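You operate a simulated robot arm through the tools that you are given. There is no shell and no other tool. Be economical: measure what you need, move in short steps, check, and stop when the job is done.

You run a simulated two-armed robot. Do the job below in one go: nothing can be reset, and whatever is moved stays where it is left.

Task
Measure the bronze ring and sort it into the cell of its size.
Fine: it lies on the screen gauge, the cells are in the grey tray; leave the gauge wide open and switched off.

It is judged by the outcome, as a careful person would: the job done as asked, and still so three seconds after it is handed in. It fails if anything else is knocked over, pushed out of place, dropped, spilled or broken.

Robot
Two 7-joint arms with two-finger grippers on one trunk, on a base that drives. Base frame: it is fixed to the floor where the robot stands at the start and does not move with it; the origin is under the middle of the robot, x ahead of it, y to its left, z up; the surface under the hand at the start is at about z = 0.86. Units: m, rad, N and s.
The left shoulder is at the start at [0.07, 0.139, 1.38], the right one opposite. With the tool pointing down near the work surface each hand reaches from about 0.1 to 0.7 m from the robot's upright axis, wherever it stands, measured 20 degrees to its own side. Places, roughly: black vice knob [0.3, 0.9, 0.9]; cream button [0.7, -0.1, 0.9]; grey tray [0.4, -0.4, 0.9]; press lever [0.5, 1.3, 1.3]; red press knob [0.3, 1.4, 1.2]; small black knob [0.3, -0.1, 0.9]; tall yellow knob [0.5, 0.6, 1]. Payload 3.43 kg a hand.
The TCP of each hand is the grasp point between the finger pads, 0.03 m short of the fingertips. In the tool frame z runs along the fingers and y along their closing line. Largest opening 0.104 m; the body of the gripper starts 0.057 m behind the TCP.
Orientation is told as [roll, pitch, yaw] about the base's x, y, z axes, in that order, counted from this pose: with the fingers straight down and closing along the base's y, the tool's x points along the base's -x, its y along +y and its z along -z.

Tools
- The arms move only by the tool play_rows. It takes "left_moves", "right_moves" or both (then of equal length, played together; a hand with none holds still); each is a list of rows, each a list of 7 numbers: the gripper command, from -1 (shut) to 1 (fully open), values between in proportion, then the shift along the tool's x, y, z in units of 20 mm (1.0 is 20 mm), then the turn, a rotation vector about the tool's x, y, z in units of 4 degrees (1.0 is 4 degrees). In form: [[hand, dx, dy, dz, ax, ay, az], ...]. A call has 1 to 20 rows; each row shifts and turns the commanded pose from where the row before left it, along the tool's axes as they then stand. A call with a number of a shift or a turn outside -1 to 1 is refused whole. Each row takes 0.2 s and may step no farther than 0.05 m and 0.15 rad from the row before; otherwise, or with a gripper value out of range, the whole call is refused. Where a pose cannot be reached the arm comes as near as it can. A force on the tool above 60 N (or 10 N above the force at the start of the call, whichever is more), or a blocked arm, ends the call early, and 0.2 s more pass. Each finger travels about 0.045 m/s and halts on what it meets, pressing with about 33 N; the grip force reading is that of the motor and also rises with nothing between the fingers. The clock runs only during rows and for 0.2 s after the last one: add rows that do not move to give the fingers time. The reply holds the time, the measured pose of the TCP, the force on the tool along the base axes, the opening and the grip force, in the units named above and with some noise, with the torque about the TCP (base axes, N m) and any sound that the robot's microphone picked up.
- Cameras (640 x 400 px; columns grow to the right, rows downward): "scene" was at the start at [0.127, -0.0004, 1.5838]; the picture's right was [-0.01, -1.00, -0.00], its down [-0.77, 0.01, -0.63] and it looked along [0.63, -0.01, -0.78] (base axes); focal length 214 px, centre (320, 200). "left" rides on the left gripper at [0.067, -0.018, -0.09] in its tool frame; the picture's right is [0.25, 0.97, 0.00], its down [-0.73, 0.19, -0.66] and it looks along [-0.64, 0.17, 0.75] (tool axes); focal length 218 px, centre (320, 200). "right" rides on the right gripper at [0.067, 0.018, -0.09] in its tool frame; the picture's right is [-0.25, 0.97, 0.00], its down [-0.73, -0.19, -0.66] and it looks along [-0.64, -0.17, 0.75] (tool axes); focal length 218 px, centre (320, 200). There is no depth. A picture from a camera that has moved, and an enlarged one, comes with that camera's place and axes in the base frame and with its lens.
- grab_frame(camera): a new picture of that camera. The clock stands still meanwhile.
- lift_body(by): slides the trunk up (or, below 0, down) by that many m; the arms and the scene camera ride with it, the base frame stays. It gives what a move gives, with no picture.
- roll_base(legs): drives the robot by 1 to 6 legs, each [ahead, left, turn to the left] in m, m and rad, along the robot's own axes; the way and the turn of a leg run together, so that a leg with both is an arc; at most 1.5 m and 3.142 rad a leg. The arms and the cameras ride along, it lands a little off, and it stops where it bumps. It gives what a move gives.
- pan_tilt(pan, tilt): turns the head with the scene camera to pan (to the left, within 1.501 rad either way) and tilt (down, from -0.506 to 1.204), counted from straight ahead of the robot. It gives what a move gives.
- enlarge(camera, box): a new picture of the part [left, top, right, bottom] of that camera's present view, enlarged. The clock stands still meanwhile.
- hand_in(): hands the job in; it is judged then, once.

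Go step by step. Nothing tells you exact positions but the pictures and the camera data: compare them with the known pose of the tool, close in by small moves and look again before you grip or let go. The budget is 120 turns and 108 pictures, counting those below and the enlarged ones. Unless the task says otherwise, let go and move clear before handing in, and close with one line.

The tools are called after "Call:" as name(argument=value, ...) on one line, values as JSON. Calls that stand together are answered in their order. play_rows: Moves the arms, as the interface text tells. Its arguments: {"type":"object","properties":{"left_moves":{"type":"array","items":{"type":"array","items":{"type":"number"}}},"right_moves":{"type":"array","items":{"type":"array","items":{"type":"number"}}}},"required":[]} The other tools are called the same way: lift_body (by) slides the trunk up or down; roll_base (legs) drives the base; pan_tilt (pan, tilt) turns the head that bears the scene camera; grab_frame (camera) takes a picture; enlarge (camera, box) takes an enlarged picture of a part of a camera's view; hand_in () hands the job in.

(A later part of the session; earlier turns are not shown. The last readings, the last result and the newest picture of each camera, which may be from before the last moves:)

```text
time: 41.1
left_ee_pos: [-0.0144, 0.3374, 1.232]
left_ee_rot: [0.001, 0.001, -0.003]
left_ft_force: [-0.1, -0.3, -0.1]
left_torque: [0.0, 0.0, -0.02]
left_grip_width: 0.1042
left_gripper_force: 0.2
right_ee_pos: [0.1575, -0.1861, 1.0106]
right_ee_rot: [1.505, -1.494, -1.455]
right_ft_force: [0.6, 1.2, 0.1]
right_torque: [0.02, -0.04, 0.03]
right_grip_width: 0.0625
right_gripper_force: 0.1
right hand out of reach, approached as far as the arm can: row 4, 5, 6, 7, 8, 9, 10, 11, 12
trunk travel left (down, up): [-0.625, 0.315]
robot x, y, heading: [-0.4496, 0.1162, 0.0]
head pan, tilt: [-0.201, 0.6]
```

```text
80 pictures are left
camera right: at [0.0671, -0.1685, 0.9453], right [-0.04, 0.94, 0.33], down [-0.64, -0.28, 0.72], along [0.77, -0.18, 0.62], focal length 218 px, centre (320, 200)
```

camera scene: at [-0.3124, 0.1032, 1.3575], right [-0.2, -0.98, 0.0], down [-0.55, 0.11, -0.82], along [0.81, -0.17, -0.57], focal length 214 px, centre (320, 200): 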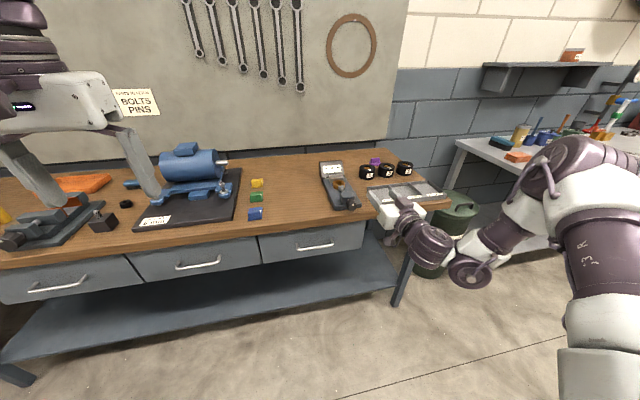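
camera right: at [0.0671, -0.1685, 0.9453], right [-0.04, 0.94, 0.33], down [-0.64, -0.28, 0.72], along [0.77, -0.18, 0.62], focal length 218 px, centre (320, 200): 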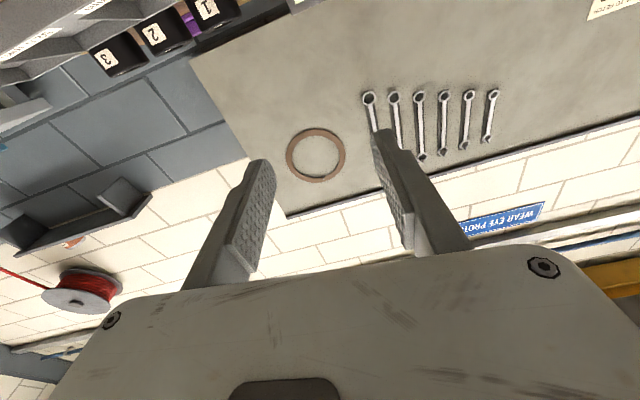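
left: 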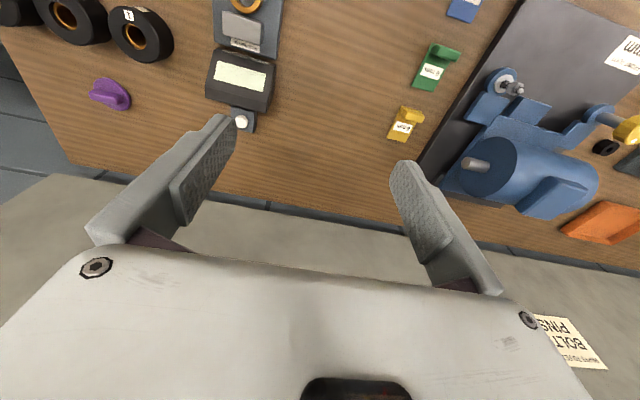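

Orientation is now properly forward, but the arm is stretched. I pull the hand back and drive the base closer.

Call:
play_rows(right_moves=[[0.2, 0, 0, -1, 0, 0, 0], [0.2, 0, 0, -1, 0, 0, 0], [0.2, 0, 0, -1, 0, 0, 0], [0.2, 0, 0, -1, 0, 0, 0], [0.2, 0, 0, -1, 0, 0, 0], [0.2, 0, 0, -1, 0, 0, 0], [0.2, 0, 0, -1, 0, 0, 0]])

Call:
roll_base(legs=[[0.15, 0, 0]])

Call:
play_rows(right_moves=[[0.2, 1, 0, 0, 0, 0, 0], [0.2, 1, 0, 0, 0, 0, 0], [0.2, 1, 0, 0, 0, 0, 0], [0.2, 1, 0, 0, 0, 0, 0], [0.2, 1, 0, 0, 0, 0, 0]])

Call:
grab_frame(camera="scene")

```text
time: 42.7
left_ee_pos: [-0.017, 0.3378, 1.2319]
left_ee_rot: [-0.001, 0.001, -0.004]
left_ft_force: [0.4, -0.3, 0.4]
left_torque: [0.02, 0.03, 0.03]
left_grip_width: 0.1042
left_gripper_force: 0.1
right_ee_pos: [0.0365, -0.2188, 1.029]
right_ee_rot: [1.545, -1.492, -1.496]
right_ft_force: [-0.1, -0.3, 0.2]
right_torque: [-0.02, 0.0, 0.02]
right_grip_width: 0.0622
right_gripper_force: 0.0
right hand out of reach, approached as far as the arm can: row 1, 2, 3, 4, 5, 6, 7
trunk travel left (down, up): [-0.625, 0.315]
robot x, y, heading: [-0.447, 0.1211, -0.004]
head pan, tilt: [-0.201, 0.6]
```

```text
time: 44.1
left_ee_pos: [0.1337, 0.338, 1.2321]
left_ee_rot: [0.0, 0.001, -0.002]
left_ft_force: [-0.5, 1.2, -0.4]
left_torque: [0.02, 0.0, -0.01]
left_grip_width: 0.104
left_gripper_force: 0.0
right_ee_pos: [0.185, -0.2186, 1.0303]
right_ee_rot: [1.546, -1.491, -1.498]
right_ft_force: [-0.4, 0.5, -0.2]
right_torque: [-0.01, 0.01, -0.03]
right_grip_width: 0.0623
right_gripper_force: 0.1
trunk travel left (down, up): [-0.625, 0.315]
robot x, y, heading: [-0.3003, 0.1184, -0.003]
head pan, tilt: [-0.201, 0.6]
```

```text
time: 45.3
left_ee_pos: [0.1344, 0.3378, 1.2322]
left_ee_rot: [0.0, 0.001, -0.002]
left_ft_force: [0.1, 0.5, 0.0]
left_torque: [0.03, 0.02, -0.01]
left_grip_width: 0.1038
left_gripper_force: 0.1
right_ee_pos: [0.1885, -0.2628, 0.9799]
right_ee_rot: [1.502, -1.492, -1.451]
right_ft_force: [0.8, -0.5, -0.3]
right_torque: [-0.04, 0.02, 0.0]
right_grip_width: 0.0624
right_gripper_force: 0.1
right hand out of reach, approached as far as the arm can: row 1, 2, 3, 4, 5
trunk travel left (down, up): [-0.625, 0.315]
robot x, y, heading: [-0.3004, 0.12, -0.006]
head pan, tilt: [-0.201, 0.6]
```

```text
79 pictures are left
camera scene: at [-0.1624, 0.103, 1.3575], right [-0.2, -0.98, 0.0], down [-0.55, 0.11, -0.82], along [0.81, -0.17, -0.57], focal length 214 px, centre (320, 200)
```

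scene: 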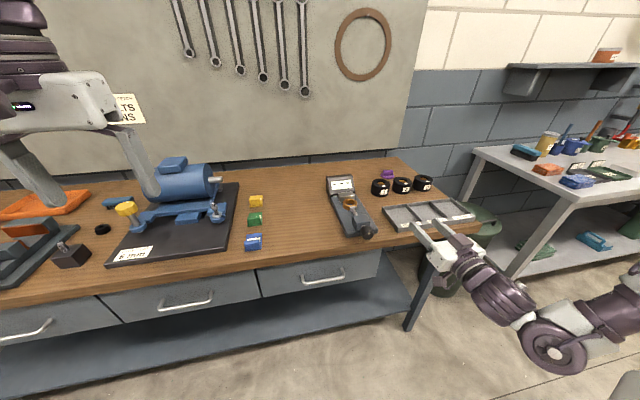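

With the hand pointing forward the wrist hits limits, so I switch plans: use the hand pointing down over the knob and roll it about the knob's axis. First raise and restore the downward pose.

Call:
play_rows(right_moves=[[0.2, -1, 0, 0, 0, 0, 0], [0.2, -1, 0, 0, 0, 0, 0], [0.2, -1, 0, 0, 0, 0, 0], [0.2, -1, 0, 0, 0, 0, 0], [0.2, -1, 0, 0, 0, 0, 0], [0.2, -1, 0, 0, 0, 0, 0], [0.2, 0, 0, 0, 0, 1, 0], [0.2, 0, 0, 0, 0, 1, 0], [0.2, 0, 0, 0, 0, 1, 0], [0.2, 0, 0, 0, 0, 1, 0], [0.2, 0, 0, 0, 0, 1, 0], [0.2, 0, 0, 0, 0, 1, 0], [0.2, 0, 0, 0, 0, 1, 0]])

Call:
play_rows(right_moves=[[0.2, 0, 0, 0, 0, 1, 0], [0.2, 0, 0, 0, 0, 1, 0], [0.2, 0, 0, 0, 0, 1, 0], [0.2, 0, 0, 0, 0, 1, 0], [0.2, 0, 0, 0, 0, 1, 0], [0.2, 0, 0, 0, 0, 1, 0], [0.2, 0, 0, 0, 0, 1, 0], [0.2, 0, 0, 0, 0, 1, 0], [0.2, 0, 0, 0, 0, 1, 0], [0.2, 0, 0, 0, 0, 1, 0], [0.2, 0, 0, 0, 0, 1, 0], [0.2, 0, 0, 0, 0, 1, 0], [0.2, 0, 0, 0, 0, 1, 0], [0.2, 0, 0, 0, 0, 1, 0]])

Call:
roll_base(legs=[[0.13, 0, 0]])

Call:
grab_frame(camera="scene")

```text
time: 48.1
left_ee_pos: [0.1349, 0.3387, 1.231]
left_ee_rot: [0.002, 0.002, 0.0]
left_ft_force: [-0.6, 0.2, 0.7]
left_torque: [-0.03, 0.0, -0.01]
left_grip_width: 0.1041
left_gripper_force: 0.0
right_ee_pos: [0.1885, -0.2705, 1.1024]
right_ee_rot: [0.165, -1.072, -0.096]
right_ft_force: [0.1, -0.2, 0.4]
right_torque: [0.0, 0.0, -0.02]
right_grip_width: 0.0625
right_gripper_force: 0.0
trunk travel left (down, up): [-0.625, 0.315]
robot x, y, heading: [-0.2996, 0.122, -0.001]
head pan, tilt: [-0.201, 0.6]
```

```text
time: 51.1
left_ee_pos: [0.1355, 0.3386, 1.2311]
left_ee_rot: [0.0, 0.003, 0.0]
left_ft_force: [0.0, 0.5, -0.3]
left_torque: [-0.03, 0.03, 0.01]
left_grip_width: 0.1039
left_gripper_force: 0.1
right_ee_pos: [0.1898, -0.2714, 1.1004]
right_ee_rot: [0.078, -0.098, 0.041]
right_ft_force: [0.1, 0.7, -0.8]
right_torque: [0.02, 0.0, 0.03]
right_grip_width: 0.0624
right_gripper_force: 0.1
trunk travel left (down, up): [-0.625, 0.315]
robot x, y, heading: [-0.2953, 0.1195, -0.003]
head pan, tilt: [-0.201, 0.6]
```

```text
time: 52.4
left_ee_pos: [0.2606, 0.3373, 1.2326]
left_ee_rot: [0.0, -0.001, -0.002]
left_ft_force: [0.0, 0.7, 1.0]
left_torque: [-0.04, -0.02, 0.0]
left_grip_width: 0.1038
left_gripper_force: 0.0
right_ee_pos: [0.3157, -0.2719, 1.1032]
right_ee_rot: [0.08, -0.102, 0.041]
right_ft_force: [-0.3, 0.6, -0.5]
right_torque: [0.0, -0.02, 0.0]
right_grip_width: 0.0622
right_gripper_force: 0.1
trunk travel left (down, up): [-0.625, 0.315]
robot x, y, heading: [-0.1714, 0.121, -0.004]
head pan, tilt: [-0.201, 0.6]
```

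```text
78 pictures are left
camera scene: at [-0.0358, 0.103, 1.3578], right [-0.2, -0.98, 0.0], down [-0.55, 0.11, -0.83], along [0.81, -0.17, -0.56], focal length 214 px, centre (320, 200)
```

scene: 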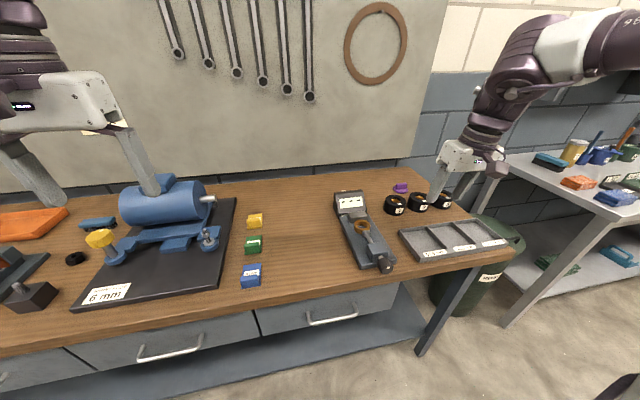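

Now a close look at the knob from here to fix its position.

Call:
enlarge(camera="scene", box=[330, 185, 410, 285])

Call:
enlarge(camera="right", box=[400, 0, 640, 150])

```text
4.00 times, centred on (370, 235) of scene
camera zoom: at [-0.0358, 0.103, 1.3578], right [-0.2, -0.98, 0.0], down [-0.55, 0.11, -0.83], along [0.81, -0.17, -0.56], focal length 858 px, centre (120, 60)
```

zoom: 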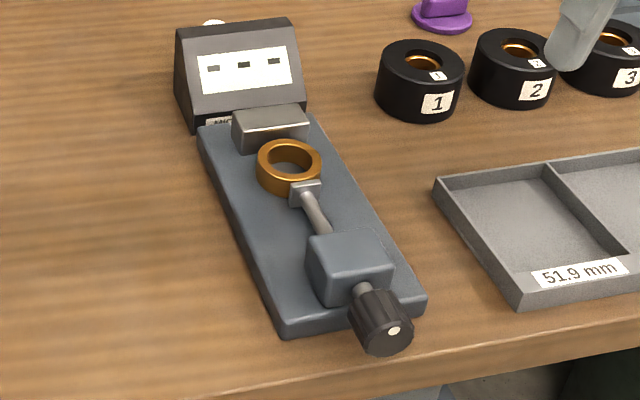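

```text
2.67 times, centred on (520, 75) of right
camera zoom: at [0.2395, -0.2644, 1.1848], right [0.2, 0.97, 0.1], down [0.67, -0.21, 0.71], along [0.71, -0.08, -0.7], focal length 582 px, centre (-213, 533)
```

zoom: 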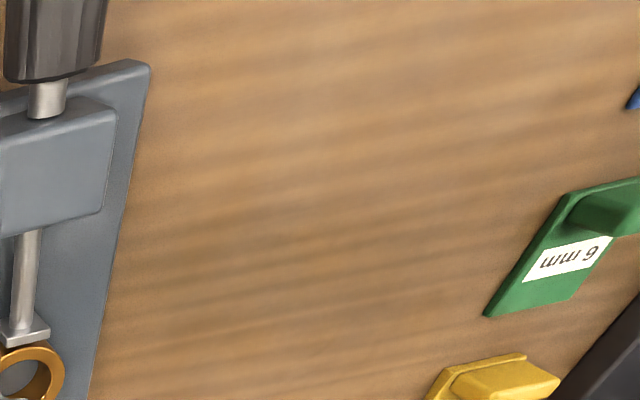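

Knob centre ≈ (0.29, -0.14, 0.904). I level the hand and bring it above the knob.

Call:
play_rows(right_moves=[[0.2, 0, 0, 0, 0.57, 0.73, 0.3], [0.2, 0, 0, 0, 0.57, 0.73, 0.3], [0.2, 0.2, 0.94, 0.2, 0, 0, 0], [0.2, 0.2, 0.94, 0.2, 0, 0, 0], [0.2, 0.2, 0.94, 0.2, 0, 0, 0], [0.2, 0.2, 0.94, 0.2, 0, 0, 0], [0.2, 0.2, 0.94, 0.2, 0, 0, 0], [0.2, 0.2, 0.94, 0.2, 0, 0, 0], [0.2, 0.2, 0.94, 0.2, 0, 0, 0], [0.2, 0, 0, 1, 0, 0, 0], [0.2, 0, 0, 1, 0, 0, 0], [0.2, 0, 0, 1, 0, 0, 0], [0.2, 0, 0, 1, 0, 0, 0], [0.2, 0, 0, 1, 0, 0, 0], [0.2, 0, 0, 0, 0, 0, 0]])

Call:
enlarge(camera="scene", box=[320, 165, 440, 285])

Call:
grab_frame(camera="right")

```text
time: 55.5
left_ee_pos: [0.2618, 0.3385, 1.2309]
left_ee_rot: [0.0, 0.0, -0.002]
left_ft_force: [-0.9, -0.2, -0.4]
left_torque: [0.0, -0.01, -0.01]
left_grip_width: 0.1039
left_gripper_force: 0.3
right_ee_pos: [0.2881, -0.1392, 0.9734]
right_ee_rot: [0.001, 0.001, 0.004]
right_ft_force: [-1.0, -0.5, 0.6]
right_torque: [-0.02, -0.04, 0.01]
right_grip_width: 0.0622
right_gripper_force: 0.1
trunk travel left (down, up): [-0.625, 0.315]
robot x, y, heading: [-0.1704, 0.1199, -0.003]
head pan, tilt: [-0.201, 0.6]
```

```text
3.33 times, centred on (380, 225) of scene
camera zoom: at [-0.0345, 0.1032, 1.3576], right [-0.2, -0.98, 0.0], down [-0.55, 0.11, -0.83], along [0.81, -0.17, -0.56], focal length 715 px, centre (120, 117)
```

zoom: 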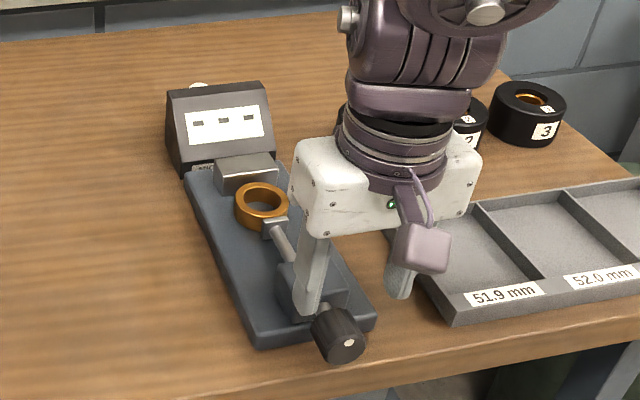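

```text
74 pictures are left
camera right: at [0.2215, -0.1224, 1.0625], right [0.25, 0.97, 0.0], down [0.73, -0.19, 0.66], along [0.64, -0.16, -0.75], focal length 218 px, centre (320, 200)
```

right: 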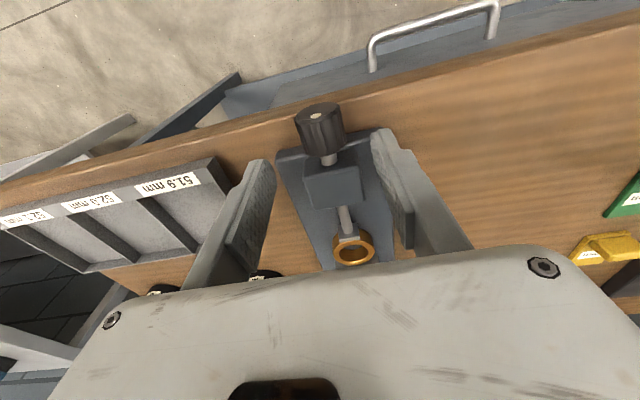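

Hand is straddling the knob's line. I lower it and close on the knob, watching forces.

Call:
play_rows(right_moves=[[0.2, 0, 0, 1, 0, 0, 0], [0.2, 0, 0, 1, 0, 0, 0], [0.2, 0, 0, 0.95, 0, 0, 0], [0.2, 0, 0, 0, 0, 0, 0]])

Call:
enlarge(camera="scene", box=[320, 165, 440, 285])

Call:
enlarge(camera="right", box=[220, 50, 460, 200])

```text
time: 56.5
left_ee_pos: [0.2626, 0.3379, 1.2325]
left_ee_rot: [0.001, 0.002, -0.003]
left_ft_force: [0.3, -0.4, -0.9]
left_torque: [0.0, 0.02, 0.02]
left_grip_width: 0.1041
left_gripper_force: 0.1
right_ee_pos: [0.2882, -0.1397, 0.9147]
right_ee_rot: [0.003, 0.002, 0.005]
right_ft_force: [-0.5, 0.3, 0.1]
right_torque: [0.0, -0.01, -0.01]
right_grip_width: 0.0622
right_gripper_force: 0.0
trunk travel left (down, up): [-0.625, 0.315]
robot x, y, heading: [-0.1684, 0.1223, -0.006]
head pan, tilt: [-0.201, 0.6]
```

```text
3.33 times, centred on (380, 225) of scene
camera zoom: at [-0.0344, 0.1031, 1.3576], right [-0.2, -0.98, 0.0], down [-0.55, 0.11, -0.83], along [0.81, -0.17, -0.56], focal length 715 px, centre (120, 117)
```

zoom: 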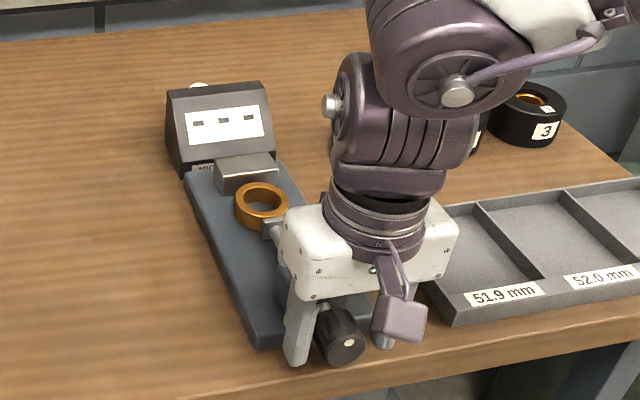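

```text
2.67 times, centred on (340, 125) of right
camera zoom: at [0.2213, -0.123, 1.0037], right [0.25, 0.97, 0.0], down [0.73, -0.19, 0.66], along [0.63, -0.16, -0.76], focal length 582 px, centre (267, 400)
```

zoom: 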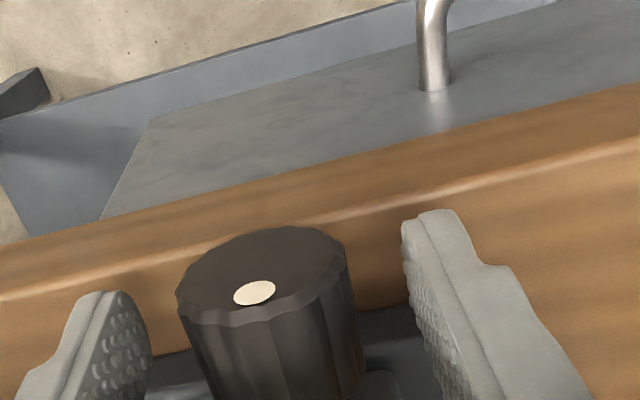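

Well centred around the knob. I grip and turn clockwise (closing) 40° as a test.

Call:
play_rows(right_moves=[[-1, 0, 0, 0, 0, 0, 0], [-1, 0, 0, 0, 0, 0, 0], [-1, 0, 0, 0, 0, 0, 0], [-1, 0, -0.035, 0, -1, 0, 0], [-1, 0, -0.035, 0, -1, 0, 0], [-1, 0, -0.035, 0, -1, 0, 0], [-1, 0, -0.035, 0, -1, 0, 0], [-1, 0, -0.035, 0, -1, 0, 0], [-1, 0, -0.035, 0, -1, 0, 0], [-1, 0, -0.035, 0, -1, 0, 0], [-1, 0, -0.035, 0, -1, 0, 0], [-1, 0, -0.035, 0, -1, 0, 0], [-1, 0, -0.035, 0, -1, 0, 0]])

Call:
enlarge(camera="scene", box=[320, 165, 440, 285])

Call:
grab_frame(camera="right")

```text
time: 59.4
left_ee_pos: [0.2641, 0.3368, 1.2299]
left_ee_rot: [0.001, 0.001, 0.0]
left_ft_force: [-0.3, -0.3, 0.5]
left_torque: [0.03, 0.01, -0.01]
left_grip_width: 0.104
left_gripper_force: 0.1
right_ee_pos: [0.2887, -0.1488, 0.9119]
right_ee_rot: [0.701, 0.002, 0.004]
right_ft_force: [-3.6, -6.7, -9.3]
right_torque: [-0.18, -0.41, 0.02]
right_grip_width: 0.0355
right_gripper_force: 45.0
trunk travel left (down, up): [-0.625, 0.315]
robot x, y, heading: [-0.1732, 0.1205, -0.006]
head pan, tilt: [-0.201, 0.6]
```

```text
3.33 times, centred on (380, 225) of scene
camera zoom: at [-0.0334, 0.1011, 1.3573], right [-0.2, -0.98, 0.0], down [-0.55, 0.12, -0.82], along [0.81, -0.17, -0.57], focal length 715 px, centre (120, 117)
```

zoom: 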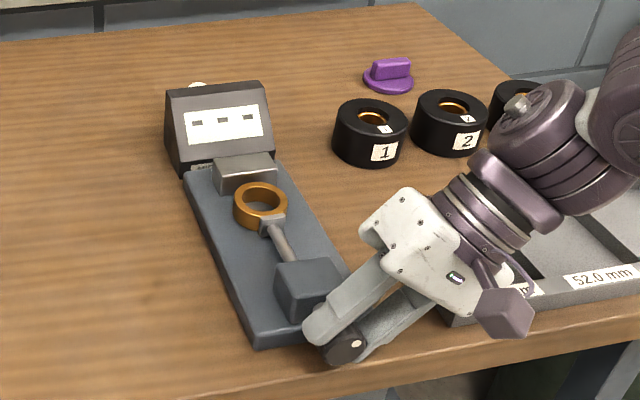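

```text
70 pictures are left
camera right: at [0.2221, -0.1931, 0.9905], right [0.25, 0.74, 0.62], down [0.73, -0.57, 0.38], along [0.63, 0.36, -0.69], focal length 218 px, centre (320, 200)
```

right: 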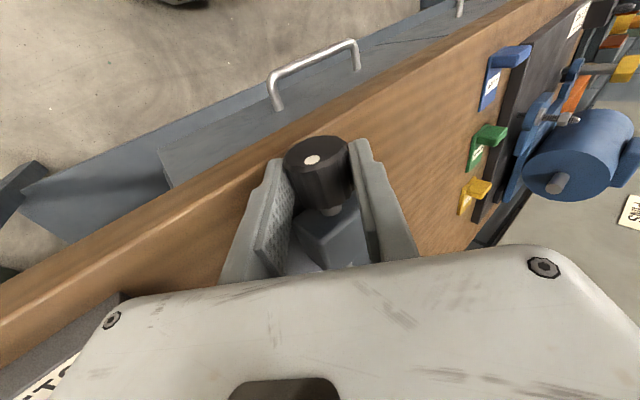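

The knob turns with the hand. I zoom in on the ring, spindle and anvil gaps.

Call:
enlarge(camera="scene", box=[345, 185, 385, 225])

```text
10.00 times, centred on (365, 205) of scene
camera zoom: at [-0.0334, 0.1011, 1.3573], right [-0.2, -0.98, 0.0], down [-0.55, 0.12, -0.82], along [0.81, -0.17, -0.57], focal length 2145 px, centre (-130, 150)
```

zoom: 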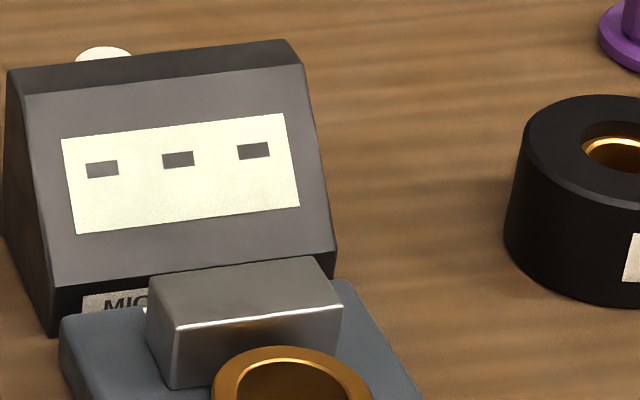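

The ring has a few mm to go to the anvil. I open slightly, roll back to -32°, for the next stroke.

Call:
play_rows(right_moves=[[-0.05, 0, 0, 0, 0, 0, 0], [-0.05, 0, 0, 0, 0, 0, 0], [-0.05, 0, 0.035, 0, 1, 0, 0], [-0.05, 0, 0.035, 0, 1, 0, 0], [-0.05, 0, 0.035, 0, 1, 0, 0], [-0.05, 0, 0.035, 0, 1, 0, 0], [-0.05, 0, 0.035, 0, 1, 0, 0], [-0.05, 0, 0.035, 0, 1, 0, 0], [-0.05, 0, 0.035, 0, 1, 0, 0], [-0.05, 0, 0.035, 0, 1, 0, 0], [-0.05, 0, 0.035, 0, 1, 0, 0], [-0.05, 0, 0.035, 0, 1, 0, 0], [-0.05, 0, 0.035, 0, 1, 0, 0], [-0.05, 0, 0.035, 0, 1, 0, 0], [-0.05, 0, 0.035, 0, 1, 0, 0], [-0.05, 0, 0.035, 0, 1, 0, 0], [-0.05, 0, 0.035, 0, 1, 0, 0], [-0.05, 0, 0.035, 0, 1, 0, 0], [-0.05, 0, 0.035, 0, 1, 0, 0], [-0.05, 0, 0.035, 0, 1, 0, 0]])

Call:
enlarge(camera="scene", box=[320, 165, 440, 285])

```text
time: 63.1
left_ee_pos: [0.2621, 0.3463, 1.2316]
left_ee_rot: [-0.004, 0.002, 0.006]
left_ft_force: [-0.7, -0.9, 0.1]
left_torque: [0.04, -0.03, 0.02]
left_grip_width: 0.1039
left_gripper_force: 0.0
right_ee_pos: [0.2806, -0.1534, 0.9108]
right_ee_rot: [-0.333, -0.018, 0.029]
right_ft_force: [10.1, 37.6, -8.9]
right_torque: [0.36, 0.22, -0.64]
right_grip_width: 0.0707
right_gripper_force: 19.2
right hand out of reach, approached as far as the arm can: row 16, 17, 18
trunk travel left (down, up): [-0.625, 0.315]
robot x, y, heading: [-0.17, 0.1229, 0.004]
head pan, tilt: [-0.201, 0.6]
stopped in row 18 (right hand): the force on the tool passed its limit at 68 N (the readings are from after the stop); the commanded pose is now the measured one
```

```text
3.33 times, centred on (380, 225) of scene
camera zoom: at [-0.0329, 0.1108, 1.3573], right [-0.19, -0.98, 0.0], down [-0.55, 0.11, -0.83], along [0.81, -0.16, -0.56], focal length 715 px, centre (120, 117)
```

zoom: 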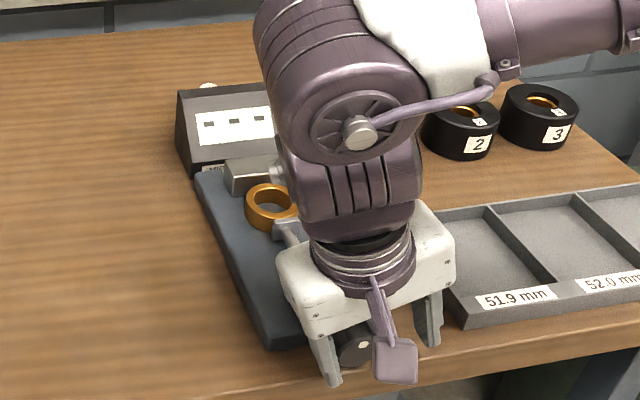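

The roll to the other side hit an arm limit and pressed sideways. I relieve that at once and check that the gauge hasn't moved.

Call:
play_rows(right_moves=[[0.2, 0, 0.4, 0, 0, 0, 0], [0.2, 0, 0.3, 0, -1, 0, 0], [0.2, 0, 0, 0, -1, 0, 0], [0.2, 0, 0, 0, 0, 0, 0]])

Call:
grab_frame(camera="right")

Call:
enlarge(camera="scene", box=[320, 165, 440, 285])

```text
time: 64.1
left_ee_pos: [0.2631, 0.3425, 1.2317]
left_ee_rot: [-0.002, 0.002, 0.002]
left_ft_force: [0.7, 0.3, -0.1]
left_torque: [0.01, -0.02, 0.01]
left_grip_width: 0.104
left_gripper_force: 0.0
right_ee_pos: [0.2746, -0.1537, 0.9054]
right_ee_rot: [-0.205, -0.011, 0.021]
right_ft_force: [0.9, 8.9, -2.5]
right_torque: [-0.01, 0.12, -0.06]
right_grip_width: 0.0676
right_gripper_force: 4.7
right hand out of reach, approached as far as the arm can: row 1
trunk travel left (down, up): [-0.625, 0.315]
robot x, y, heading: [-0.1665, 0.1243, 0.001]
head pan, tilt: [-0.201, 0.6]
```

```text
67 pictures are left
camera right: at [0.2063, -0.12, 0.9881], right [0.24, 0.95, -0.19], down [0.72, -0.04, 0.69], along [0.65, -0.3, -0.7], focal length 218 px, centre (320, 200)
```

right: 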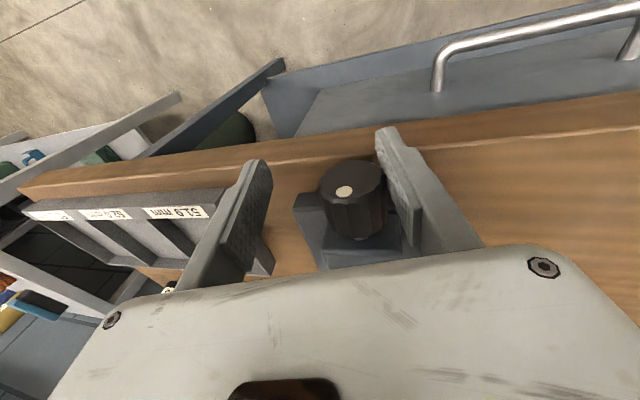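

```text
3.33 times, centred on (380, 225) of scene
camera zoom: at [-0.0332, 0.1063, 1.3575], right [-0.2, -0.98, 0.0], down [-0.55, 0.11, -0.82], along [0.81, -0.16, -0.57], focal length 715 px, centre (120, 117)
```

zoom: 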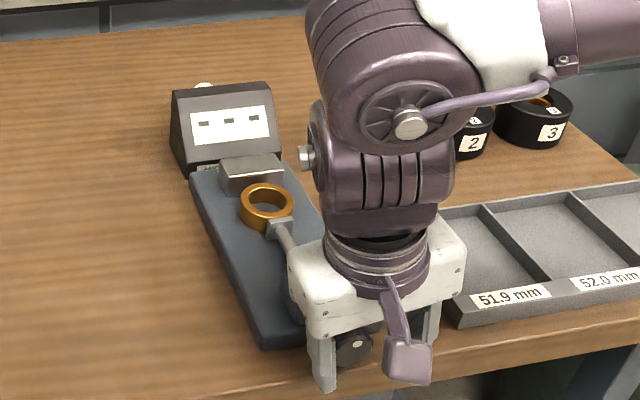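

The gauge still looks in place. I straighten the hand, lift off, and shift the base left so the arm has more room to roll both ways.

Call:
play_rows(right_moves=[[0.2, 0, 0.25, 0, -1, 0, 0], [0.2, 0, 0.25, 0, -1, 0, 0], [0.2, 0, 0.25, 0, -1, 0, 0], [0.2, 0, 0, -1, 0, 0, 0], [0.2, 0, 0, -1, 0, 0, 0], [0.2, 0, 0, -1, 0, 0, 0], [0.2, 0, 0, -1, 0, 0, 0]])

Call:
roll_base(legs=[[0, 0.15, 0]])

Call:
pan_tilt(pan=-0.35, tilt=0.6)

Call:
grab_frame(camera="scene")

```text
time: 65.7
left_ee_pos: [0.2606, 0.3418, 1.2316]
left_ee_rot: [0.001, 0.0, 0.001]
left_ft_force: [0.2, 0.0, -0.1]
left_torque: [-0.04, -0.03, -0.01]
left_grip_width: 0.1038
left_gripper_force: 0.0
right_ee_pos: [0.2723, -0.1406, 0.9854]
right_ee_rot: [0.007, -0.013, 0.021]
right_ft_force: [0.2, 0.3, 0.3]
right_torque: [0.03, -0.03, 0.02]
right_grip_width: 0.0624
right_gripper_force: 0.1
trunk travel left (down, up): [-0.625, 0.315]
robot x, y, heading: [-0.173, 0.1219, 0.002]
head pan, tilt: [-0.201, 0.6]
```

```text
time: 67.1
left_ee_pos: [0.2617, 0.4875, 1.2324]
left_ee_rot: [0.002, 0.002, 0.003]
left_ft_force: [-0.3, 0.2, 0.3]
left_torque: [0.0, 0.01, -0.03]
left_grip_width: 0.1038
left_gripper_force: 0.0
right_ee_pos: [0.2726, 0.0067, 0.9834]
right_ee_rot: [0.007, -0.012, 0.021]
right_ft_force: [0.3, -0.1, -0.3]
right_torque: [0.0, -0.05, 0.01]
right_grip_width: 0.0625
right_gripper_force: 0.0
trunk travel left (down, up): [-0.625, 0.315]
robot x, y, heading: [-0.1716, 0.2693, 0.002]
head pan, tilt: [-0.201, 0.6]
```

```text
time: 67.8
left_ee_pos: [0.2617, 0.4885, 1.2323]
left_ee_rot: [0.001, 0.001, 0.0]
left_ft_force: [-0.3, 0.0, 0.6]
left_torque: [0.0, -0.01, 0.01]
left_grip_width: 0.104
left_gripper_force: 0.0
right_ee_pos: [0.2729, 0.0086, 0.9832]
right_ee_rot: [0.005, -0.012, 0.021]
right_ft_force: [-1.2, 0.1, 0.1]
right_torque: [-0.01, 0.02, -0.02]
right_grip_width: 0.0623
right_gripper_force: 0.0
trunk travel left (down, up): [-0.625, 0.315]
robot x, y, heading: [-0.1694, 0.2699, -0.001]
head pan, tilt: [-0.351, 0.6]
```

```text
65 pictures are left
camera scene: at [-0.0376, 0.2412, 1.3575], right [-0.34, -0.94, 0.0], down [-0.53, 0.19, -0.83], along [0.78, -0.28, -0.56], focal length 214 px, centre (320, 200)
```

scene: 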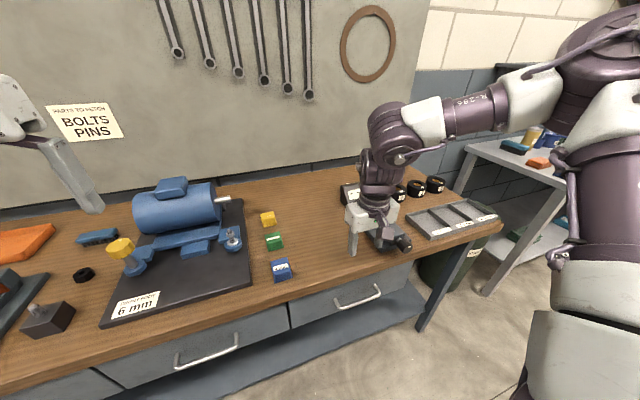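

Now bring the hand back above the knob and test the negative roll up in the air.

Call:
play_rows(right_moves=[[0.2, -0.1, -0.93, 0, 0, 0, 0.15], [0.2, -0.1, -0.93, 0, 0, 0, 0.15], [0.2, -0.1, -0.93, 0, 0, 0, 0], [0.2, -0.1, -0.93, 0, 0, 0.1, 0], [0.2, -0.1, -0.93, 0, 0, 0.1, 0], [0.2, -0.1, -0.93, 0, 0, 0, 0], [0.2, -0.1, -0.93, 0, 0, 0, 0], [0.2, -0.1, -0.93, 0, 0, 0, 0], [0.2, 0, 0.035, 0, 1, 0, 0], [0.2, 0, 0.035, 0, 1, 0, 0], [0.2, 0, 0.035, 0, 1, 0, 0], [0.2, 0, 0.035, 0, 1, 0, 0], [0.2, 0, 0.035, 0, 1, 0, 0], [0.2, 0, 0.035, 0, 1, 0, 0], [0.2, 0, 0.035, 0, 1, 0, 0], [0.2, 0, 0.035, 0, 1, 0, 0], [0.2, 0, 0.035, 0, 1, 0, 0], [0.2, 0, 0.035, 0, 1, 0, 0]])

Call:
enlarge(camera="scene", box=[320, 165, 440, 285])

```text
time: 71.6
left_ee_pos: [0.2613, 0.4885, 1.2309]
left_ee_rot: [-0.001, 0.002, 0.002]
left_ft_force: [0.1, 0.0, 0.3]
left_torque: [0.01, 0.0, 0.02]
left_grip_width: 0.104
left_gripper_force: 0.1
right_ee_pos: [0.2745, -0.1681, 0.9704]
right_ee_rot: [-0.685, -0.001, 0.001]
right_ft_force: [-0.4, 0.0, -0.2]
right_torque: [-0.03, 0.05, 0.01]
right_grip_width: 0.0621
right_gripper_force: 0.1
right hand out of reach, approached as far as the arm can: row 17, 18
trunk travel left (down, up): [-0.625, 0.315]
robot x, y, heading: [-0.1717, 0.268, 0.001]
head pan, tilt: [-0.351, 0.6]
```

```text
3.33 times, centred on (380, 225) of scene
camera zoom: at [-0.0376, 0.2398, 1.3575], right [-0.34, -0.94, 0.0], down [-0.53, 0.19, -0.82], along [0.78, -0.28, -0.57], focal length 715 px, centre (120, 117)
```

zoom: 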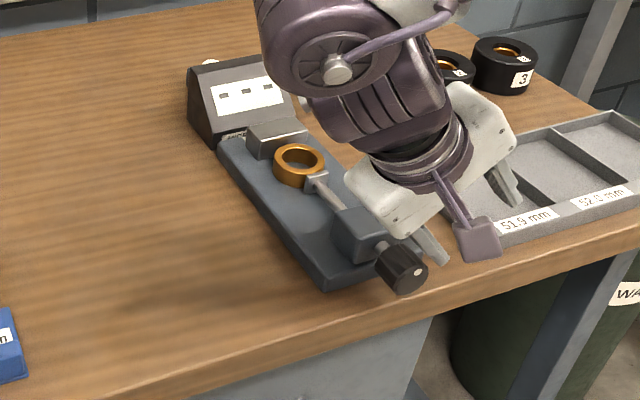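

At -39° it is just at the limit, so I use -28° as the start of each stroke. Turn back a bit and read the pose.

Call:
play_rows(right_moves=[[0.2, 0, 0, 0, -1, 0, 0], [0.2, -0.3, 0.5, 0, -1, 0, 0], [0.2, -0.3, 0.5, 0, -0.8, 0, 0], [0.2, 0, 0, 0, 0, 0, 0]])

```text
time: 72.6
left_ee_pos: [0.2591, 0.4908, 1.2318]
left_ee_rot: [-0.003, -0.001, 0.002]
left_ft_force: [-0.2, 0.1, 0.9]
left_torque: [0.02, 0.03, -0.01]
left_grip_width: 0.1041
left_gripper_force: 0.1
right_ee_pos: [0.2854, -0.1501, 0.9601]
right_ee_rot: [-0.495, 0.001, 0.001]
right_ft_force: [-3.8, 2.0, 15.8]
right_torque: [0.31, 0.18, 0.08]
right_grip_width: 0.0554
right_gripper_force: 0.0
trunk travel left (down, up): [-0.625, 0.315]
robot x, y, heading: [-0.1666, 0.2699, 0.004]
head pan, tilt: [-0.351, 0.6]
```

The lower finger touched the top of the knob. I withdraw along the fingers, then shift over to line up with the knob axis.

Call:
play_rows(right_moves=[[0.2, 0, 0, -0.65, 0, 0, 0], [0.2, 0, 0, -0.65, 0, 0, 0], [0.2, 0, 0.58, 0, 0, 0, 0], [0.2, 0, 0.58, 0, 0, 0, 0], [0.2, 0, 0.58, 0, 0, 0, 0], [0.2, 0, 0, 0, 0, 0, 0]])

Call:
enlarge(camera="scene", box=[320, 165, 440, 285])

Call:
grab_frame(camera="right")

```text
time: 74.0
left_ee_pos: [0.2614, 0.4885, 1.2319]
left_ee_rot: [0.0, 0.003, 0.001]
left_ft_force: [0.0, -1.2, 0.4]
left_torque: [0.0, 0.01, -0.03]
left_grip_width: 0.104
left_gripper_force: 0.1
right_ee_pos: [0.2869, -0.1102, 0.9655]
right_ee_rot: [-0.495, 0.002, 0.0]
right_ft_force: [0.3, 0.0, -0.2]
right_torque: [-0.04, 0.01, 0.04]
right_grip_width: 0.0625
right_gripper_force: 0.1
trunk travel left (down, up): [-0.625, 0.315]
robot x, y, heading: [-0.1753, 0.2693, -0.001]
head pan, tilt: [-0.351, 0.6]
```

```text
3.33 times, centred on (380, 225) of scene
camera zoom: at [-0.0375, 0.24, 1.3575], right [-0.34, -0.94, 0.0], down [-0.53, 0.19, -0.82], along [0.78, -0.28, -0.57], focal length 715 px, centre (120, 117)
```

zoom: 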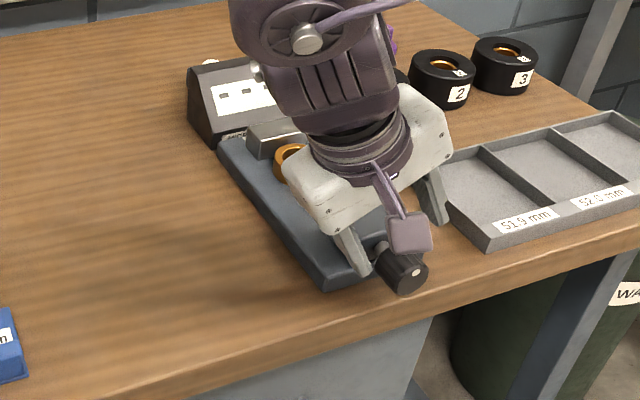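

```text
62 pictures are left
camera right: at [0.2196, -0.051, 1.0353], right [0.25, 0.85, -0.46], down [0.73, 0.14, 0.67], along [0.63, -0.5, -0.59], focal length 218 px, centre (320, 200)
```

right: 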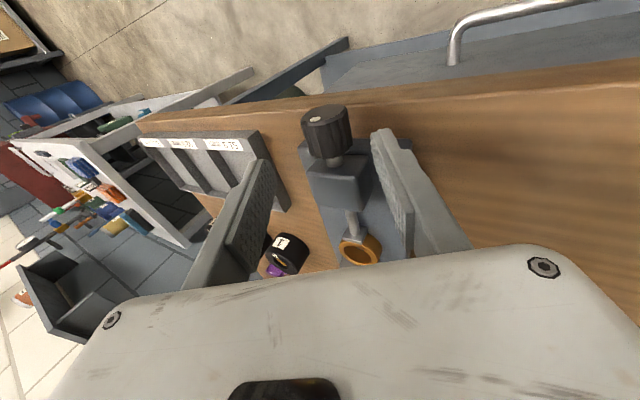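

The knob sits between the fingers. Descend along the fingers, then grip.

Call:
play_rows(right_moves=[[0.06, 0, 0, 1, 0, 0, 0], [0.06, 0, 0, 1, 0, 0, 0], [0.06, 0, 0, 0.85, 0, 0, 0], [0.06, 0, 0, 0, 0, 0, 0], [-1, 0, 0, 0, 0, 0, 0], [-1, 0, 0, 0, 0, 0, 0], [-1, 0, 0, 0, 0, 0, 0]])

Call:
enlarge(camera="right", box=[220, 50, 460, 200])

```text
time: 75.6
left_ee_pos: [0.2632, 0.4918, 1.2303]
left_ee_rot: [-0.001, 0.001, 0.004]
left_ft_force: [0.1, -0.8, 0.2]
left_torque: [-0.03, 0.01, 0.01]
left_grip_width: 0.1041
left_gripper_force: 0.1
right_ee_pos: [0.2849, -0.1326, 0.9131]
right_ee_rot: [-0.489, 0.007, 0.004]
right_ft_force: [-9.6, 24.7, -24.4]
right_torque: [0.53, 0.2, -0.13]
right_grip_width: 0.0355
right_gripper_force: 44.9
trunk travel left (down, up): [-0.625, 0.315]
robot x, y, heading: [-0.1753, 0.2694, 0.003]
head pan, tilt: [-0.351, 0.6]
```

```text
2.67 times, centred on (340, 125) of right
camera zoom: at [0.2191, -0.0742, 0.984], right [0.25, 0.85, -0.46], down [0.73, 0.14, 0.67], along [0.63, -0.5, -0.59], focal length 582 px, centre (267, 400)
```

zoom: 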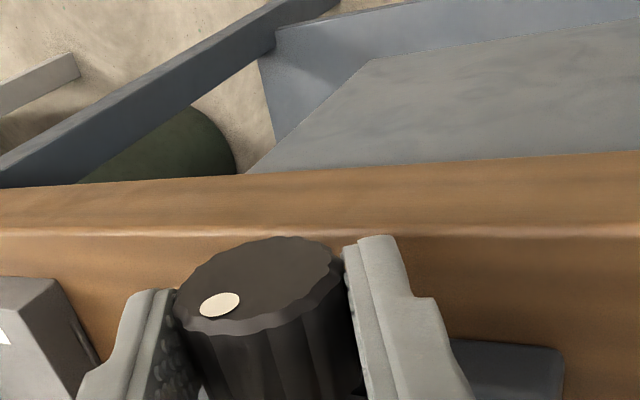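

Gripped, but with a sideways pull of about 33 N along the closing line; I nudge 4 mm that way to relax it.

Call:
play_rows(right_moves=[[-1, 0, 0.1, 0, 0, 0, 0], [-1, 0, 0.1, 0, 0, 0, 0], [-1, 0, 0, 0, 0, 0, 0]])

```text
time: 76.4
left_ee_pos: [0.2618, 0.4902, 1.2312]
left_ee_rot: [-0.002, 0.002, 0.003]
left_ft_force: [0.1, -0.1, 0.3]
left_torque: [0.02, 0.0, -0.01]
left_grip_width: 0.1041
left_gripper_force: 0.0
right_ee_pos: [0.2853, -0.1315, 0.9141]
right_ee_rot: [-0.493, 0.003, -0.001]
right_ft_force: [-8.9, 16.0, -16.0]
right_torque: [0.35, 0.55, -0.43]
right_grip_width: 0.0354
right_gripper_force: 45.0
trunk travel left (down, up): [-0.625, 0.315]
robot x, y, heading: [-0.1709, 0.2697, 0.004]
head pan, tilt: [-0.351, 0.6]
```

Easing. One more nudge, then the closing stroke of 72°.

Call:
play_rows(right_moves=[[-1, -0.1, 0.2, 0, 0, 0, 0], [-1, 0, -0.035, 0, -1, 0, 0], [-1, 0, -0.035, 0, -1, 0, 0], [-1, 0, -0.035, 0, -1, 0, 0], [-1, 0, -0.035, 0, -1, 0, 0], [-1, 0, -0.035, 0, -1, 0, 0], [-1, 0, -0.035, 0, -1, 0, 0], [-1, 0, -0.035, 0, -1, 0, 0], [-1, 0, -0.035, 0, -1, 0, 0], [-1, 0, -0.035, 0, -1, 0, 0], [-1, 0, -0.035, 0, -1, 0, 0], [-1, 0, -0.035, 0, -1, 0, 0], [-1, 0, -0.035, 0, -1, 0, 0], [-1, 0, -0.035, 0, -1, 0, 0], [-1, 0, -0.035, 0, -1, 0, 0], [-1, 0, -0.035, 0, -1, 0, 0], [-1, 0, -0.035, 0, -1, 0, 0], [-1, 0, -0.035, 0, -1, 0, 0], [-1, 0, -0.035, 0, -1, 0, 0], [-1, 0, 0, 0, 0, 0, 0]])

Call:
enlarge(camera="scene", box=[330, 165, 430, 265])

```text
time: 80.6
left_ee_pos: [0.2597, 0.4815, 1.235]
left_ee_rot: [0.009, -0.001, 0.002]
left_ft_force: [0.5, 0.7, -0.4]
left_torque: [0.01, -0.02, -0.02]
left_grip_width: 0.1037
left_gripper_force: 0.1
right_ee_pos: [0.2854, -0.1464, 0.9087]
right_ee_rot: [0.765, 0.0, -0.005]
right_ft_force: [-9.7, -45.2, 11.4]
right_torque: [-0.26, -0.6, -0.28]
right_grip_width: 0.0353
right_gripper_force: 45.1
trunk travel left (down, up): [-0.625, 0.315]
robot x, y, heading: [-0.1708, 0.2691, 0.001]
head pan, tilt: [-0.351, 0.6]
```

```text
4.00 times, centred on (380, 215) of scene
camera zoom: at [-0.041, 0.2327, 1.3576], right [-0.34, -0.94, -0.01], down [-0.53, 0.2, -0.83], along [0.78, -0.28, -0.56], focal length 858 px, centre (80, 140)
```

zoom: 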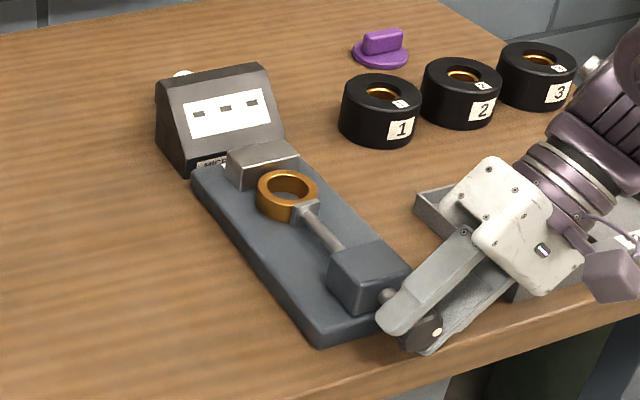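

Stroke done; side forces show my pivot was a few mm off. I release and look closely at the ring and spindle.

Call:
play_rows(right_moves=[[0.0, 0, 0, 0, 0, 0, 0], [0.0, 0, 0, 0, 0, 0, 0], [0.0, 0, 0, 0, 0, 0, 0]])

Call:
enlarge(camera="scene", box=[350, 180, 430, 260])

```text
time: 81.4
left_ee_pos: [0.262, 0.4909, 1.2324]
left_ee_rot: [0.0, 0.001, 0.001]
left_ft_force: [-0.2, -0.6, -0.4]
left_torque: [-0.02, 0.0, -0.01]
left_grip_width: 0.1039
left_gripper_force: 0.1
right_ee_pos: [0.2886, -0.1382, 0.9116]
right_ee_rot: [0.761, 0.001, 0.002]
right_ft_force: [0.8, -0.3, 0.5]
right_torque: [0.02, -0.02, -0.02]
right_grip_width: 0.052
right_gripper_force: 0.2
trunk travel left (down, up): [-0.625, 0.315]
robot x, y, heading: [-0.1719, 0.274, 0.004]
head pan, tilt: [-0.351, 0.6]
```

```text
5.00 times, centred on (390, 220) of scene
camera zoom: at [-0.0375, 0.2416, 1.3576], right [-0.34, -0.94, 0.0], down [-0.53, 0.19, -0.83], along [0.78, -0.28, -0.56], focal length 1072 px, centre (-30, 100)
```

zoom: 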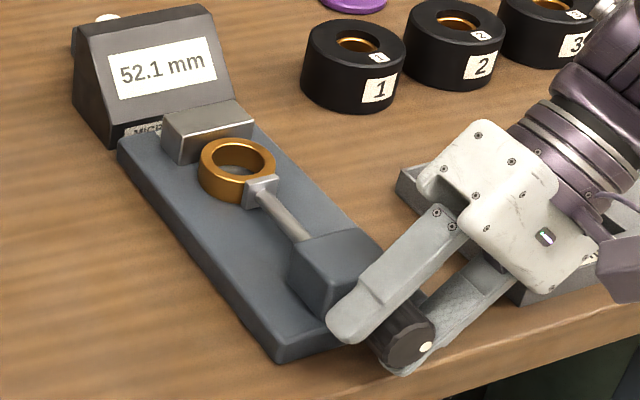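

The display now reads 52.1 mm. I zoom to confirm, then snug a little more to be sure of firm contact.

Call:
enlarge(camera="scene", box=[350, 175, 400, 225])

Call:
play_rows(right_moves=[[-1, 0, 0, 0, 0, 0, 0], [-1, 0, 0, 0, 0, 0, 0], [-1, 0, 0, 0, 0, 0, 0], [-1, 0, -0.045, 0, -1, 0, 0], [-1, 0, -0.045, 0, -1, 0, 0], [-1, 0, 0, 0, 0, 0, 0]])

Call:
enlarge(camera="scene", box=[350, 175, 400, 225])

```text
8.00 times, centred on (375, 200) of scene
camera zoom: at [-0.0375, 0.2416, 1.3576], right [-0.34, -0.94, 0.0], down [-0.53, 0.19, -0.83], along [0.78, -0.28, -0.56], focal length 1716 px, centre (-120, 200)
```

zoom: 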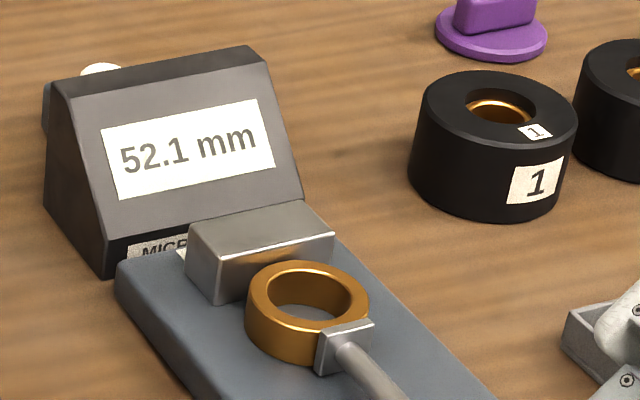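

```text
time: 82.8
left_ee_pos: [0.2637, 0.4839, 1.2316]
left_ee_rot: [0.005, 0.001, 0.003]
left_ft_force: [-0.2, 0.4, 0.2]
left_torque: [0.01, 0.01, 0.0]
left_grip_width: 0.1041
left_gripper_force: 0.1
right_ee_pos: [0.2894, -0.1468, 0.9052]
right_ee_rot: [0.902, 0.005, -0.002]
right_ft_force: [-8.1, -9.9, -28.3]
right_torque: [-0.22, -0.55, 0.74]
right_grip_width: 0.0356
right_gripper_force: 45.6
trunk travel left (down, up): [-0.625, 0.315]
robot x, y, heading: [-0.1702, 0.2716, 0.001]
head pan, tilt: [-0.351, 0.6]
```

```text
8.00 times, centred on (375, 200) of scene
camera zoom: at [-0.0362, 0.2354, 1.3571], right [-0.34, -0.94, 0.0], down [-0.53, 0.2, -0.82], along [0.77, -0.28, -0.57], focal length 1716 px, centre (-120, 200)
```

zoom: 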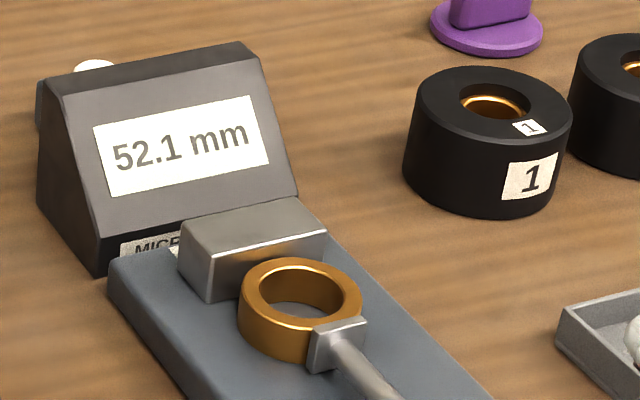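

Steady 52.1 mm, so the right-most cell. Now I open the gauge: undo the earlier nudge and turn the knob back 80°.

Call:
play_rows(right_moves=[[-1, 0, -0.35, 0, 0, 0, 0], [-1, 0, 0.045, 0, 1, 0, 0], [-1, 0, 0.045, 0, 1, 0, 0], [-1, 0, 0.045, 0, 1, 0, 0], [-1, 0, 0.045, 0, 1, 0, 0], [-1, 0, 0.045, 0, 1, 0, 0], [-1, 0, 0.045, 0, 1, 0, 0], [-1, 0, 0.045, 0, 1, 0, 0], [-1, 0, 0.045, 0, 1, 0, 0], [-1, 0, 0.045, 0, 1, 0, 0], [-1, 0, 0, 0, 0, 0, 0]])

```text
time: 85.2
left_ee_pos: [0.2616, 0.4859, 1.231]
left_ee_rot: [0.001, 0.001, 0.001]
left_ft_force: [0.0, -0.3, -0.5]
left_torque: [0.01, -0.02, 0.0]
left_grip_width: 0.1041
left_gripper_force: 0.1
right_ee_pos: [0.2879, -0.1409, 0.908]
right_ee_rot: [0.272, 0.0, -0.001]
right_ft_force: [4.2, -13.8, 8.4]
right_torque: [-0.11, -0.36, 0.41]
right_grip_width: 0.0352
right_gripper_force: 44.7
trunk travel left (down, up): [-0.625, 0.315]
robot x, y, heading: [-0.1732, 0.2671, -0.001]
head pan, tilt: [-0.351, 0.6]
```

Forces are modest; continue the opening stroke to -24°.

Call:
play_rows(right_moves=[[-1, 0, -0.1, 0, 0, 0, 0], [-1, 0, 0.028, 0, 1, 0, 0], [-1, 0, 0.028, 0, 1, 0, 0], [-1, 0, 0.028, 0, 1, 0, 0], [-1, 0, 0.028, 0, 1, 0, 0], [-1, 0, 0.028, 0, 1, 0, 0], [-1, 0, 0.028, 0, 1, 0, 0], [-1, 0, 0.028, 0, 1, 0, 0], [-1, 0, 0.028, 0, 1, 0, 0], [-1, 0, 0.028, 0, 1, 0, 0], [-1, 0, 0.028, 0, 1, 0, 0], [-1, 0, 0, 0, 0, 0, 0]])

Call:
enlarge(camera="scene", box=[330, 165, 430, 265])

```text
time: 87.8
left_ee_pos: [0.261, 0.4894, 1.2323]
left_ee_rot: [0.001, 0.0, 0.003]
left_ft_force: [0.0, 0.5, -0.3]
left_torque: [0.02, 0.0, 0.01]
left_grip_width: 0.104
left_gripper_force: 0.0
right_ee_pos: [0.2876, -0.1359, 0.9067]
right_ee_rot: [-0.425, 0.004, 0.0]
right_ft_force: [-2.5, 3.6, 0.0]
right_torque: [-0.01, 0.1, -0.56]
right_grip_width: 0.0351
right_gripper_force: 45.2
trunk travel left (down, up): [-0.625, 0.315]
robot x, y, heading: [-0.1719, 0.2748, 0.006]
head pan, tilt: [-0.351, 0.6]
```

```text
4.00 times, centred on (380, 215) of scene
camera zoom: at [-0.0382, 0.241, 1.3575], right [-0.34, -0.94, 0.0], down [-0.53, 0.19, -0.83], along [0.78, -0.28, -0.56], focal length 858 px, centre (80, 140)
```

zoom: 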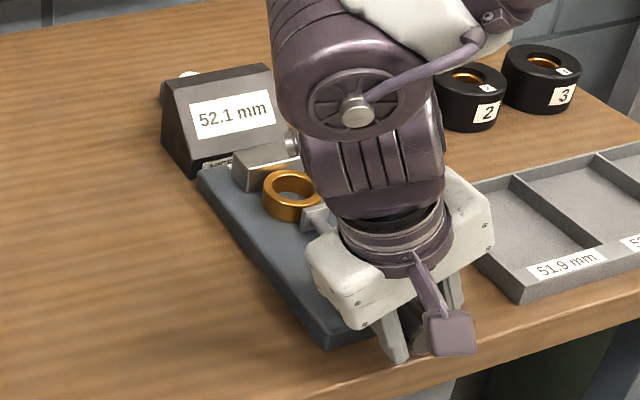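

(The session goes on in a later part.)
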